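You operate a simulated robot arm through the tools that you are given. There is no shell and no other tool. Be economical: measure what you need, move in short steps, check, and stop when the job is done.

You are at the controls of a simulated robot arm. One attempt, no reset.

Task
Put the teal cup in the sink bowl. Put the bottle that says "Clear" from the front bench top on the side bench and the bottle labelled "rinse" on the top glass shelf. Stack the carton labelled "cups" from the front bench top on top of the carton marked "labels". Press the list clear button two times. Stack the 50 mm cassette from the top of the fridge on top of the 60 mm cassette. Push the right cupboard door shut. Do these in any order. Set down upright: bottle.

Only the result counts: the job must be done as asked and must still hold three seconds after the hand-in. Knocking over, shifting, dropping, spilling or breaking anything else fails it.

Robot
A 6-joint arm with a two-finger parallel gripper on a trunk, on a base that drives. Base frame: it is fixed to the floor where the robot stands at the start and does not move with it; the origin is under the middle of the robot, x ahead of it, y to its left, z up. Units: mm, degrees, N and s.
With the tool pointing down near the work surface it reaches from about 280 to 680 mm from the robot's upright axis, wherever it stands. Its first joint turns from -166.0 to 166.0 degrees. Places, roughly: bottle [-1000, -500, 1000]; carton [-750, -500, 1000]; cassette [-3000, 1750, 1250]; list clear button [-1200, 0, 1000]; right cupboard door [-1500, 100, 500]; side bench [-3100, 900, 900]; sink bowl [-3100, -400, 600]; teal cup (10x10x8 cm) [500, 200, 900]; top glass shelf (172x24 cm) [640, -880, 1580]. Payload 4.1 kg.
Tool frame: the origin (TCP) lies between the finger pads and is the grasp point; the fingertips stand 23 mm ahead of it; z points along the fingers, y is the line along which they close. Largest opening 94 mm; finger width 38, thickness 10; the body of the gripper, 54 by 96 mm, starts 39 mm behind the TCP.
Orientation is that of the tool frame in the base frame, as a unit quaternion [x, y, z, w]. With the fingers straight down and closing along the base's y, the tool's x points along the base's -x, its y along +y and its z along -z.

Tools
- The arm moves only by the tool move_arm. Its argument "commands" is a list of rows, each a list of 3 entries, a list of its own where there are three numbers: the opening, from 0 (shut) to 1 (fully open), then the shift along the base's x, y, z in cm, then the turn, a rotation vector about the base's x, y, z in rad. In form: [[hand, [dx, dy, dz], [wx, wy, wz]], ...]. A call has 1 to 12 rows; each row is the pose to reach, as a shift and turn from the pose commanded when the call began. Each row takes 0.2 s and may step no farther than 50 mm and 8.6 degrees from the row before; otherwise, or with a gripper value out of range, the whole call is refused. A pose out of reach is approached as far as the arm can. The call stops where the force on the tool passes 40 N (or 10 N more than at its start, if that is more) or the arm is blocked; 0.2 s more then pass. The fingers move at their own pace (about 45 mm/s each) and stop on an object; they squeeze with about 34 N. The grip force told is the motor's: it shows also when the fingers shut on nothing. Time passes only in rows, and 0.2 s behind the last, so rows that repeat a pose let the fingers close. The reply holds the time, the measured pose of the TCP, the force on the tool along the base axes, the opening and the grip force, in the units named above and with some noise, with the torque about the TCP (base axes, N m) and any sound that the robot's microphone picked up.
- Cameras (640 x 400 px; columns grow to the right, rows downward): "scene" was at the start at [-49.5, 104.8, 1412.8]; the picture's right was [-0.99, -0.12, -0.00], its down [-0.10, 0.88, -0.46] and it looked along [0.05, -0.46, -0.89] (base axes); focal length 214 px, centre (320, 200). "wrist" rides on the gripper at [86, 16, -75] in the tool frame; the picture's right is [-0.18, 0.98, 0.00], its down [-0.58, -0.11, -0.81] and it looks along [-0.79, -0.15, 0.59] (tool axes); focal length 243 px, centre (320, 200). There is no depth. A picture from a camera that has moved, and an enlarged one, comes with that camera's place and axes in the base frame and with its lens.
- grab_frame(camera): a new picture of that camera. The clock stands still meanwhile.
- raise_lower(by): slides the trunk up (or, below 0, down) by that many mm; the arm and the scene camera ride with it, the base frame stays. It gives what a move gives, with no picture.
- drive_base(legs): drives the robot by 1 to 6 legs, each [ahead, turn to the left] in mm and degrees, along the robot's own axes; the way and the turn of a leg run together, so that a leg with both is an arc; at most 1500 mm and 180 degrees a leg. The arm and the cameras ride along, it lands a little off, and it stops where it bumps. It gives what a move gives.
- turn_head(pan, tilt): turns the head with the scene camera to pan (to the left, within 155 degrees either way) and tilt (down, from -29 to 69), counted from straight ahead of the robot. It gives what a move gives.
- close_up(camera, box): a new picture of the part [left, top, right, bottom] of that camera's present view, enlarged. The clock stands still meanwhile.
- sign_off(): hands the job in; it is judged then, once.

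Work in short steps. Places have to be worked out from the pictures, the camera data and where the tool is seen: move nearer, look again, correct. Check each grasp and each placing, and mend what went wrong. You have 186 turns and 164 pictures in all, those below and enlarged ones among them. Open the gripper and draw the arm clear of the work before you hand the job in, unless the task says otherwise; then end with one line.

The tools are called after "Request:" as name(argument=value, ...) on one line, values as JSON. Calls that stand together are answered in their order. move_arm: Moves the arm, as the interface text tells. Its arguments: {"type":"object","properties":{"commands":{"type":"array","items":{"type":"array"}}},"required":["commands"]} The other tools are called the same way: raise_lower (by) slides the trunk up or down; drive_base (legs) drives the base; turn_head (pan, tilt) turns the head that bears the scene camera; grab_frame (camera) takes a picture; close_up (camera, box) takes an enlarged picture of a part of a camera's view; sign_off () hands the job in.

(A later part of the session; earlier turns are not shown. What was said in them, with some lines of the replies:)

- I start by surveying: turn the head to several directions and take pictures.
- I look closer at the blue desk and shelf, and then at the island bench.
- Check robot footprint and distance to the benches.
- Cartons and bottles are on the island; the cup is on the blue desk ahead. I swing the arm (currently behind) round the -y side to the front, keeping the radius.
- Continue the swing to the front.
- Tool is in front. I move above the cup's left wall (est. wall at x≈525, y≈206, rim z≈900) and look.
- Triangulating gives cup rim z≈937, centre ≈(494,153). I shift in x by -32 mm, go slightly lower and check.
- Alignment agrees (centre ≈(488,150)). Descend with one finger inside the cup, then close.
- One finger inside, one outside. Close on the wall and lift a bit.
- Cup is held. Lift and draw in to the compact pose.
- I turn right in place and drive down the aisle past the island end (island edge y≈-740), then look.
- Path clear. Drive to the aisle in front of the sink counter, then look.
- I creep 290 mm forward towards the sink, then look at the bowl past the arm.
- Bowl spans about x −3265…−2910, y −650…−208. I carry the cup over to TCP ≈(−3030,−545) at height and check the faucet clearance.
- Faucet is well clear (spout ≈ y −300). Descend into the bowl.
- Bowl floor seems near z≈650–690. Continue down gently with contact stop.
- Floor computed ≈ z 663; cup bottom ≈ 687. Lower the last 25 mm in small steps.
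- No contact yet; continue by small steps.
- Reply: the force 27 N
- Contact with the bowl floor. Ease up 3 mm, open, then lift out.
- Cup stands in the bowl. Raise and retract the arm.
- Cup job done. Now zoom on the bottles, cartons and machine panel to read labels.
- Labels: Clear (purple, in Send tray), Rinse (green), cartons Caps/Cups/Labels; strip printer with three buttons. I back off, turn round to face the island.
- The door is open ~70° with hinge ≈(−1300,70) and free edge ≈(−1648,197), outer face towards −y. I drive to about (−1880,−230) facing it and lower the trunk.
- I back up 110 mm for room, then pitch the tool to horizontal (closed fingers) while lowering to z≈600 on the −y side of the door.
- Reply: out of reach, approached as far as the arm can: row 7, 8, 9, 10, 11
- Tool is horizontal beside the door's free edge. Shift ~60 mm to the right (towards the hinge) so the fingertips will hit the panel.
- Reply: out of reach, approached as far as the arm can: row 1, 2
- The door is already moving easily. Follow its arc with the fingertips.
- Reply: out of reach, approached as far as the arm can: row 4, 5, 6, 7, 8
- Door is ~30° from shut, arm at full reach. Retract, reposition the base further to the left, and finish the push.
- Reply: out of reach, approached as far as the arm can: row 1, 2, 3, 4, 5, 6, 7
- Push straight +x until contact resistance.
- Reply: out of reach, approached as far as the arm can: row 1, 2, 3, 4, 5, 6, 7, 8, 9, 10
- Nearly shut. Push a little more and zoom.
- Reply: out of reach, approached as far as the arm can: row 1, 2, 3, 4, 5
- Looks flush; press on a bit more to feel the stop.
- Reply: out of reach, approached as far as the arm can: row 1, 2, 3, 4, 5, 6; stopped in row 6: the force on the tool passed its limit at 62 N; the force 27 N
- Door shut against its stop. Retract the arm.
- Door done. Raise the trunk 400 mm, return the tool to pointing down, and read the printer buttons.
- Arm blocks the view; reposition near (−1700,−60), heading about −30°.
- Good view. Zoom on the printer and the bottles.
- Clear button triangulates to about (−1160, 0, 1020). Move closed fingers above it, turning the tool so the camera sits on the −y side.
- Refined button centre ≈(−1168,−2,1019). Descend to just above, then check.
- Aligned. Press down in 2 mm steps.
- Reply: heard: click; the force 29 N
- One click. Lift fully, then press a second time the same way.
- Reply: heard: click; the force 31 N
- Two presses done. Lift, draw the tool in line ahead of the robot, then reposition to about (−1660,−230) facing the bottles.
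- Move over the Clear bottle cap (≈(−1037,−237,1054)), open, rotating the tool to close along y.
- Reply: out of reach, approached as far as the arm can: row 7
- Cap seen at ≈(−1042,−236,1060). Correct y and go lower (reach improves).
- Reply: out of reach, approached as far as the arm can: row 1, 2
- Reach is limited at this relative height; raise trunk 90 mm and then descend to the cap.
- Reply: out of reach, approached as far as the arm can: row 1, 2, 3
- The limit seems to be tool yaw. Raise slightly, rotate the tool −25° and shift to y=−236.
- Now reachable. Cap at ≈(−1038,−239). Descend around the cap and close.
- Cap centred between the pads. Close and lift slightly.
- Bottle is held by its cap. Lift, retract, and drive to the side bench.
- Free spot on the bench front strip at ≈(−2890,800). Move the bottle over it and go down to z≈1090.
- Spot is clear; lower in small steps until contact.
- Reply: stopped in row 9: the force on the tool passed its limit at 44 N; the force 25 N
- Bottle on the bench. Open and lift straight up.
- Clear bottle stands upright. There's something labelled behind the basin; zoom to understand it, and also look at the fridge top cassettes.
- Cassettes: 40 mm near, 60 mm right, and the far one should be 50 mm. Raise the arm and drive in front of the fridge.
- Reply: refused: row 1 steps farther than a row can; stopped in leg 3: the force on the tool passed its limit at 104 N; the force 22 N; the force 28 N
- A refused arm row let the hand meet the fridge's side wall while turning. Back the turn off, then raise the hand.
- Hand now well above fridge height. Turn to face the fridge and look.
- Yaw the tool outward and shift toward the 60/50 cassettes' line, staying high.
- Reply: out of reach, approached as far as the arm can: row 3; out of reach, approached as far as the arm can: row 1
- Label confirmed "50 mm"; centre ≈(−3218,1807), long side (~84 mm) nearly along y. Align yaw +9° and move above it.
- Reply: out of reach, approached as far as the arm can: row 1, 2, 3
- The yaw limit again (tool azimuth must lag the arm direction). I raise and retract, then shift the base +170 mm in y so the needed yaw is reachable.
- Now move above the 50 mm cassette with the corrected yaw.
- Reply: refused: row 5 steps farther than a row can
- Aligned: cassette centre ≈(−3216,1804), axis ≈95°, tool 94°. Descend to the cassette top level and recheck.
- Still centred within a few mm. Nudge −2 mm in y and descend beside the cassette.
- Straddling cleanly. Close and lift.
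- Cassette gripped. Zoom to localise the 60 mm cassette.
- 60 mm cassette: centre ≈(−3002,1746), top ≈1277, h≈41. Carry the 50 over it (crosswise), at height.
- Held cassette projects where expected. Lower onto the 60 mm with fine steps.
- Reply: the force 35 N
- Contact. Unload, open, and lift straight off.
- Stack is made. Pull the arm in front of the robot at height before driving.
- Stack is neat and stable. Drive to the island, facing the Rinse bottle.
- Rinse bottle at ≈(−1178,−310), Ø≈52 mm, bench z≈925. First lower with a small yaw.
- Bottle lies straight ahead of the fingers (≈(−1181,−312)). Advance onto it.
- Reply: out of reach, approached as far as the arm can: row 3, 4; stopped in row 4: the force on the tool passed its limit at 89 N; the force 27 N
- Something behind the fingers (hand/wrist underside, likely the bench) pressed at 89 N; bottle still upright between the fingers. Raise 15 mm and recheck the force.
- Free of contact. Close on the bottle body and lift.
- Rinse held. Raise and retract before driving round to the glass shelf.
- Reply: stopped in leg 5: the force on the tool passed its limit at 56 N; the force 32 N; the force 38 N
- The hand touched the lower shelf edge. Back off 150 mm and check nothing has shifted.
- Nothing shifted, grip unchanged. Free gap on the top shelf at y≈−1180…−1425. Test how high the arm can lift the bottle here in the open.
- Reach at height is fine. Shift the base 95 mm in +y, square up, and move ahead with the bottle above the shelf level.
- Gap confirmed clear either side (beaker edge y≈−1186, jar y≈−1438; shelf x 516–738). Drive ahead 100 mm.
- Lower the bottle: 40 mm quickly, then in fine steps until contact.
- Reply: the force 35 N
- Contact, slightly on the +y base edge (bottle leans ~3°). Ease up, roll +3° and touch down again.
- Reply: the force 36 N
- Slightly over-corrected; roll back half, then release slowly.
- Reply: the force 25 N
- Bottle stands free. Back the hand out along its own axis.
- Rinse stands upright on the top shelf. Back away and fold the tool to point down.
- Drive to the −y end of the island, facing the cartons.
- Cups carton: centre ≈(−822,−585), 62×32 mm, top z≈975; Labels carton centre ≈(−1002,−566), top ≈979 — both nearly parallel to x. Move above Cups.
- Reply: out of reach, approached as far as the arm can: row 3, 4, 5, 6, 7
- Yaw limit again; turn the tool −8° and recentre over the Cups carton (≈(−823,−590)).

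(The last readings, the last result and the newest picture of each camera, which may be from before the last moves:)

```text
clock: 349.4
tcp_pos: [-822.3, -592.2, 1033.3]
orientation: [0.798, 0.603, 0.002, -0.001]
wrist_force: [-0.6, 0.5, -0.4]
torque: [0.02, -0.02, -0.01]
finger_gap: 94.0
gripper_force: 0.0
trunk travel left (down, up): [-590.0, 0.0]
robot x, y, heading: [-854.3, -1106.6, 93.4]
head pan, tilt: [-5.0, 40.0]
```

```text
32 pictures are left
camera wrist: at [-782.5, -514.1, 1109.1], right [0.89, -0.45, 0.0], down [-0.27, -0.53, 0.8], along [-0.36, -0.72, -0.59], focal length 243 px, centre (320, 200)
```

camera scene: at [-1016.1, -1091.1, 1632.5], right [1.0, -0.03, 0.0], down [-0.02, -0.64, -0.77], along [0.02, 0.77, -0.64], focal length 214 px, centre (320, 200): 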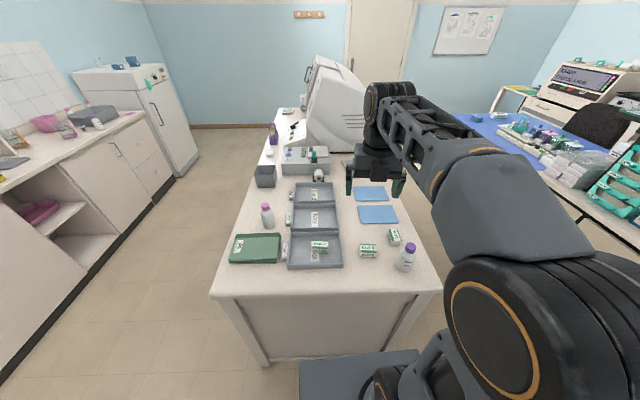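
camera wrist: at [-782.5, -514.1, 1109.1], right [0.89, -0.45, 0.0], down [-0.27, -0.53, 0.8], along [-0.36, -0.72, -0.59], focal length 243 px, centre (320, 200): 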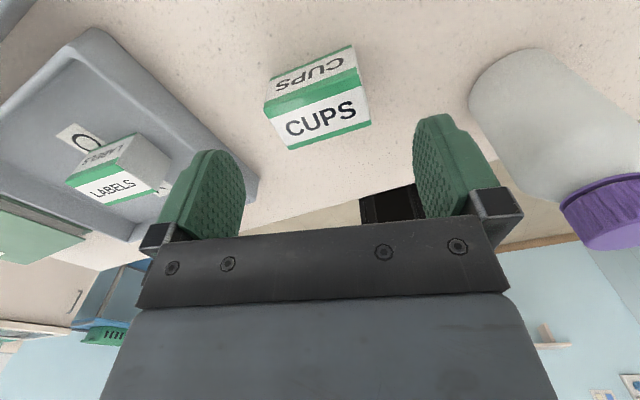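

Centred. Descend and close.

Request:
move_arm(commands=[[1, [-0.1, -0.1, -3], [0, 0, 0]], [1, [-0.1, -0.1, -5.5], [0, 0, 0]], [1, [-0.1, -0.1, -6.6], [0, 0, 0]]])

Request:
grab_frame(camera="wrist")

```text
clock: 350.2
tcp_pos: [-822.3, -593.0, 967.8]
orientation: [0.798, 0.602, 0.001, 0.0]
wrist_force: [1.2, -0.6, 0.0]
torque: [-0.01, 0.02, 0.02]
finger_gap: 94.0
gripper_force: 0.0
trunk travel left (down, up): [-590.0, 0.0]
robot x, y, heading: [-857.9, -1105.5, 93.3]
head pan, tilt: [-5.0, 40.0]
```

```text
31 pictures are left
camera wrist: at [-783.9, -514.9, 1042.8], right [0.89, -0.45, 0.0], down [-0.27, -0.53, 0.81], along [-0.36, -0.72, -0.59], focal length 243 px, centre (320, 200)
```

wrist: 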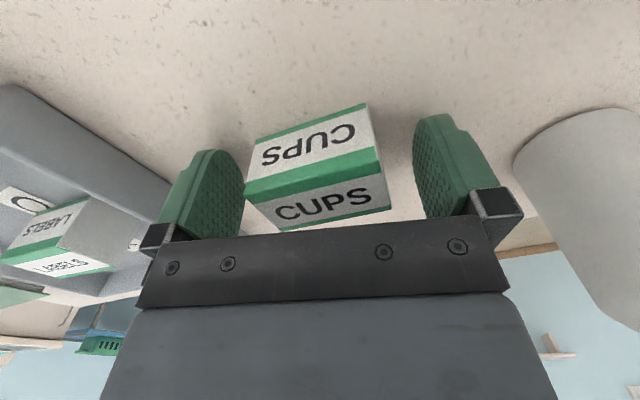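

Request:
move_arm(commands=[[0.7, [0, 0, 0], [0, 0, 0]], [0.4, [0, 0, 0], [0, 0, 0]], [0, [0, 0, 0], [0, 0, 0]], [0, [0, 0, 0], [0, 0, 0]], [0, [0, 0, 1], [0, 0, 0]], [0, [0, 0, 4], [0, 0, 0]], [0, [0, 0, 8], [0, 0, 0]]])

Request:
grab_frame(camera="wrist")

```text
clock: 351.8
tcp_pos: [-824.0, -592.9, 1050.1]
orientation: [0.798, 0.602, 0.001, 0.001]
wrist_force: [-0.1, -0.4, -0.3]
torque: [0.02, 0.03, 0.0]
finger_gap: 64.1
gripper_force: 33.8
trunk travel left (down, up): [-590.0, 0.0]
robot x, y, heading: [-859.1, -1109.4, 93.1]
head pan, tilt: [-5.0, 40.0]
```

```text
30 pictures are left
camera wrist: at [-783.7, -515.6, 1124.3], right [0.89, -0.45, 0.0], down [-0.27, -0.53, 0.8], along [-0.36, -0.72, -0.59], focal length 243 px, centre (320, 200)
```

wrist: 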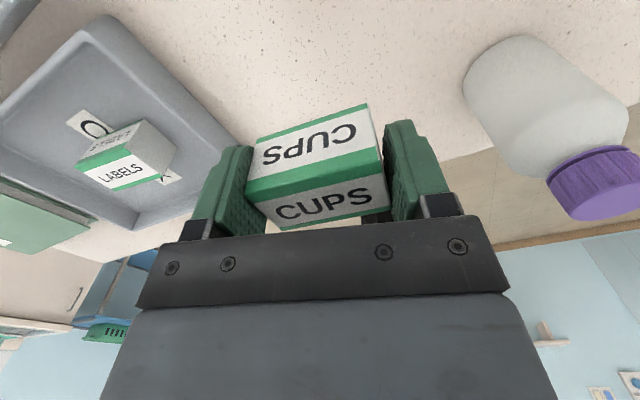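

Cups held. Carry over the Labels carton (≈(−1004,−572)).

Request:
move_arm(commands=[[0, [-4.6, 0.5, 1], [0, 0, 0]], [0, [-9.2, 1, 1.5], [0, 0, 0]], [0, [-13.8, 1.5, 1.5], [0, 0, 0]], [0, [-18.3, 2, 1.5], [0, 0, 0]]])

Request:
grab_frame(camera="wrist")

Request:
close_up(camera="scene", box=[270, 200, 390, 280])

```text
clock: 352.8
tcp_pos: [-1005.5, -572.4, 1062.2]
orientation: [0.798, 0.603, 0.001, 0.0]
wrist_force: [-0.4, -0.3, -0.1]
torque: [-0.03, 0.0, 0.03]
finger_gap: 64.3
gripper_force: 33.6
trunk travel left (down, up): [-590.0, 0.0]
robot x, y, heading: [-861.0, -1109.7, 93.5]
head pan, tilt: [-5.0, 40.0]
```

```text
29 pictures are left
camera wrist: at [-967.2, -494.4, 1138.3], right [0.89, -0.45, 0.0], down [-0.27, -0.53, 0.8], along [-0.36, -0.72, -0.59], focal length 243 px, centre (320, 200)
```

wrist: 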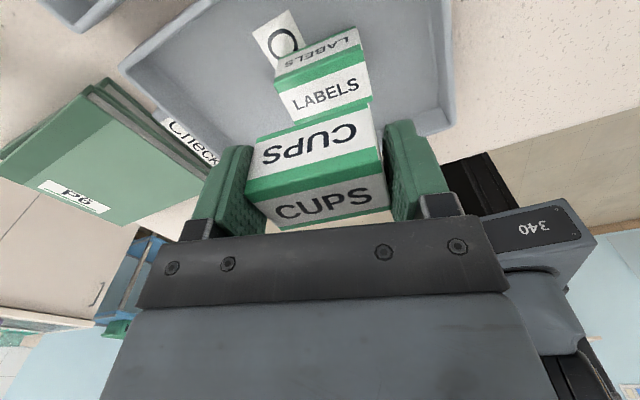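

```text
5.00 times, centred on (330, 240) of scene
camera zoom: at [-1017.0, -1091.0, 1632.3], right [1.0, -0.03, 0.0], down [-0.02, -0.64, -0.77], along [0.02, 0.77, -0.64], focal length 1072 px, centre (270, 0)
```

zoom: 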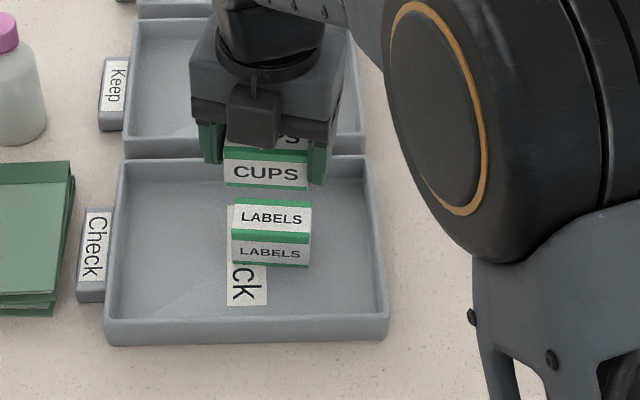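

Held carton lines up with Labels within ~3 mm. Lower onto it.

Request:
move_arm(commands=[[0, [0.3, 0, -2.5], [0, 0, 0]], [0, [0.3, 0, -4.3], [0, 0, 0]], [0, [0.3, 0, -4.7], [0, 0, 0]], [0, [0.3, 0, -5.0], [0, 0, 0]], [0, [0.3, 0, -5.2], [0, 0, 0]], [0, [0.3, 0, -5.4], [0, 0, 0]], [0, [0.3, 0, -5.6], [0, 0, 0]]])

Request:
close_up(camera="scene", box=[270, 200, 390, 280])

```text
clock: 354.4
tcp_pos: [-1003.1, -573.6, 1009.1]
orientation: [0.798, 0.603, 0.003, -0.002]
wrist_force: [1.0, -1.2, 21.7]
torque: [-0.15, -0.06, 0.14]
finger_gap: 63.2
gripper_force: 33.5
trunk travel left (down, up): [-590.0, 0.0]
robot x, y, heading: [-857.6, -1111.0, 93.2]
head pan, tilt: [-5.0, 40.0]
```

```text
5.00 times, centred on (330, 240) of scene
camera zoom: at [-1015.3, -1092.9, 1632.9], right [1.0, -0.03, 0.0], down [-0.02, -0.64, -0.77], along [0.02, 0.77, -0.64], focal length 1072 px, centre (270, 0)
```

zoom: 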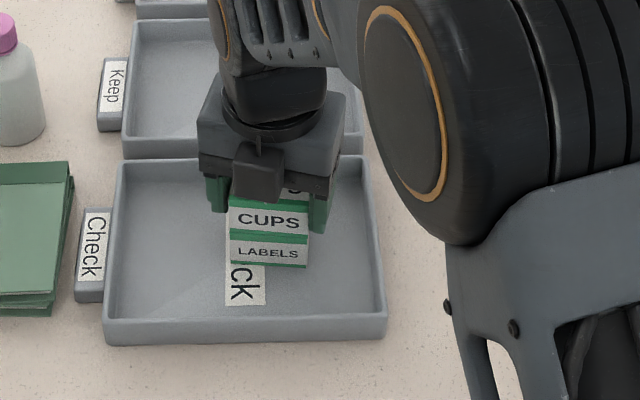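

Contact at the expected height and well aligned. Unload, open, and lift.

Request:
move_arm(commands=[[0, [0, 0, 0.15], [0, 0, 0]], [0.74, [0, 0, 0.15], [0, 0, 0]], [0.85, [0, 0, 0.15], [0, 0, 0]], [1, [0, 0, 0.15], [0, 0, 0]], [1, [0, 0, 0.15], [0, 0, 0]], [1, [0, 0, 3], [0, 0, 0]], [1, [0, 0, 7], [0, 0, 0]], [1, [0, 0, 12], [0, 0, 0]], [1, [0, 0, 17], [0, 0, 0]]])

Request:
grab_frame(camera="wrist")

Request:
close_up(camera="scene", box=[270, 200, 390, 280])

```text
clock: 356.4
tcp_pos: [-999.1, -570.0, 1175.0]
orientation: [0.798, 0.603, 0.001, 0.0]
wrist_force: [-0.3, -1.2, 0.4]
torque: [0.01, 0.02, 0.01]
finger_gap: 93.8
gripper_force: 0.1
trunk travel left (down, up): [-590.0, 0.0]
robot x, y, heading: [-856.9, -1107.9, 93.3]
head pan, tilt: [-5.0, 40.0]
```

```text
26 pictures are left
camera wrist: at [-960.5, -493.0, 1250.0], right [0.89, -0.45, 0.0], down [-0.27, -0.53, 0.81], along [-0.36, -0.72, -0.59], focal length 243 px, centre (320, 200)
```

wrist: 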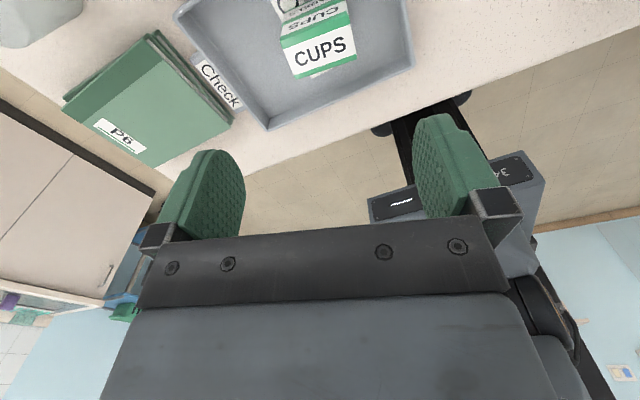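

```text
5.00 times, centred on (330, 240) of scene
camera zoom: at [-1015.9, -1091.4, 1632.4], right [1.0, -0.03, 0.0], down [-0.02, -0.64, -0.77], along [0.02, 0.77, -0.64], focal length 1072 px, centre (270, 0)
```

zoom: 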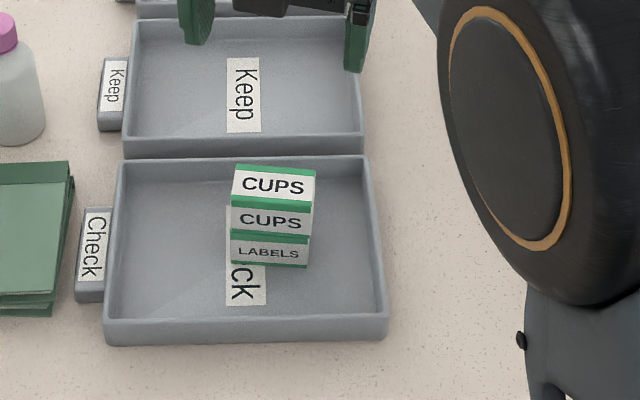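

Cups sits on Labels. Withdraw the arm and check the shelf bottle from here.

Request:
move_arm(commands=[[1, [0.5, -2, 4], [0, 0, 0]], [1, [2, -6, 6], [0, 0, 0]], [1, [4, -10, 6], [0, 0, 0]], [1, [6, -14, 6], [0, 0, 0]]])

Request:
turn_head(pan=-100, tilt=5)

Request:
close_up(camera="scene", box=[240, 120, 400, 220])

Request:
turn_head(pan=65, tilt=20)

Request:
grab_frame(camera="scene")

```text
clock: 357.4
tcp_pos: [-942.4, -714.2, 1231.2]
orientation: [0.798, 0.603, 0.002, -0.001]
wrist_force: [-0.7, -0.6, -1.1]
torque: [0.01, 0.0, 0.01]
finger_gap: 94.2
gripper_force: 0.0
trunk travel left (down, up): [-590.0, 0.0]
robot x, y, heading: [-862.8, -1108.3, 93.4]
head pan, tilt: [-5.0, 40.0]
```

```text
clock: 359.1
tcp_pos: [-943.8, -711.5, 1232.9]
orientation: [0.798, 0.603, 0.001, 0.001]
wrist_force: [-0.3, -0.2, -0.4]
torque: [-0.01, 0.02, -0.02]
finger_gap: 93.8
gripper_force: 0.0
trunk travel left (down, up): [-590.0, 0.0]
robot x, y, heading: [-856.6, -1107.1, 93.5]
head pan, tilt: [-100.0, 5.0]
```

```text
4.00 times, centred on (320, 170) of scene
camera zoom: at [-927.2, -1186.6, 1688.2], right [-0.11, -0.99, 0.0], down [-0.09, 0.01, -1.0], along [0.99, -0.11, -0.09], focal length 858 px, centre (320, 320)
```

zoom: 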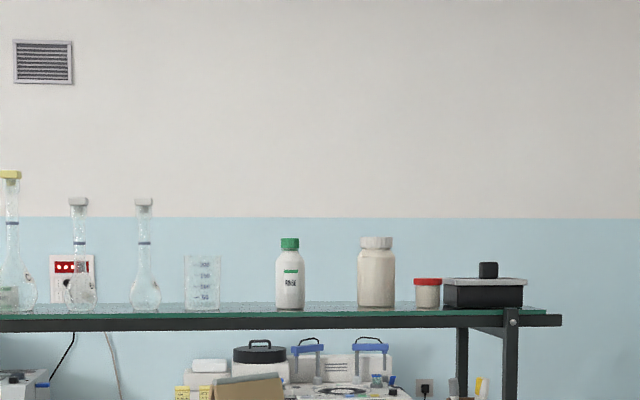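

```text
clock: 361.6
tcp_pos: [-942.7, -712.7, 1231.6]
orientation: [0.798, 0.603, 0.002, -0.001]
wrist_force: [0.6, 0.3, 0.5]
torque: [0.02, 0.02, 0.01]
finger_gap: 93.9
gripper_force: 0.0
trunk travel left (down, up): [-590.0, 0.0]
robot x, y, heading: [-859.8, -1111.0, 93.4]
head pan, tilt: [65.0, 20.0]
```

```text
23 pictures are left
camera scene: at [-1105.0, -1141.8, 1663.8], right [0.37, 0.93, 0.0], down [0.32, -0.13, -0.94], along [-0.87, 0.35, -0.34], focal length 214 px, centre (320, 200)
```

scene: 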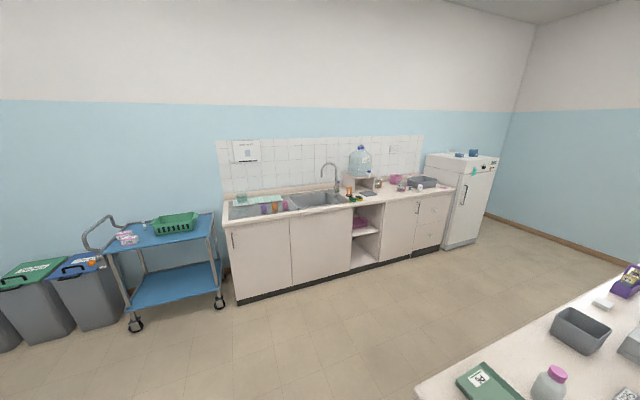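

All parts check out: the rinse bottle is upright on the top shelf, the cartons and cassettes are stacked, and the arm is clear with the gripper open. Handing in.

Request:
sign_off()

```text
The job is handed in.
```

All seven tasks were done and the job is handed in. On the way the hand bumped the fridge side, the lower glass shelf and the island bench, and nothing visibly moved.
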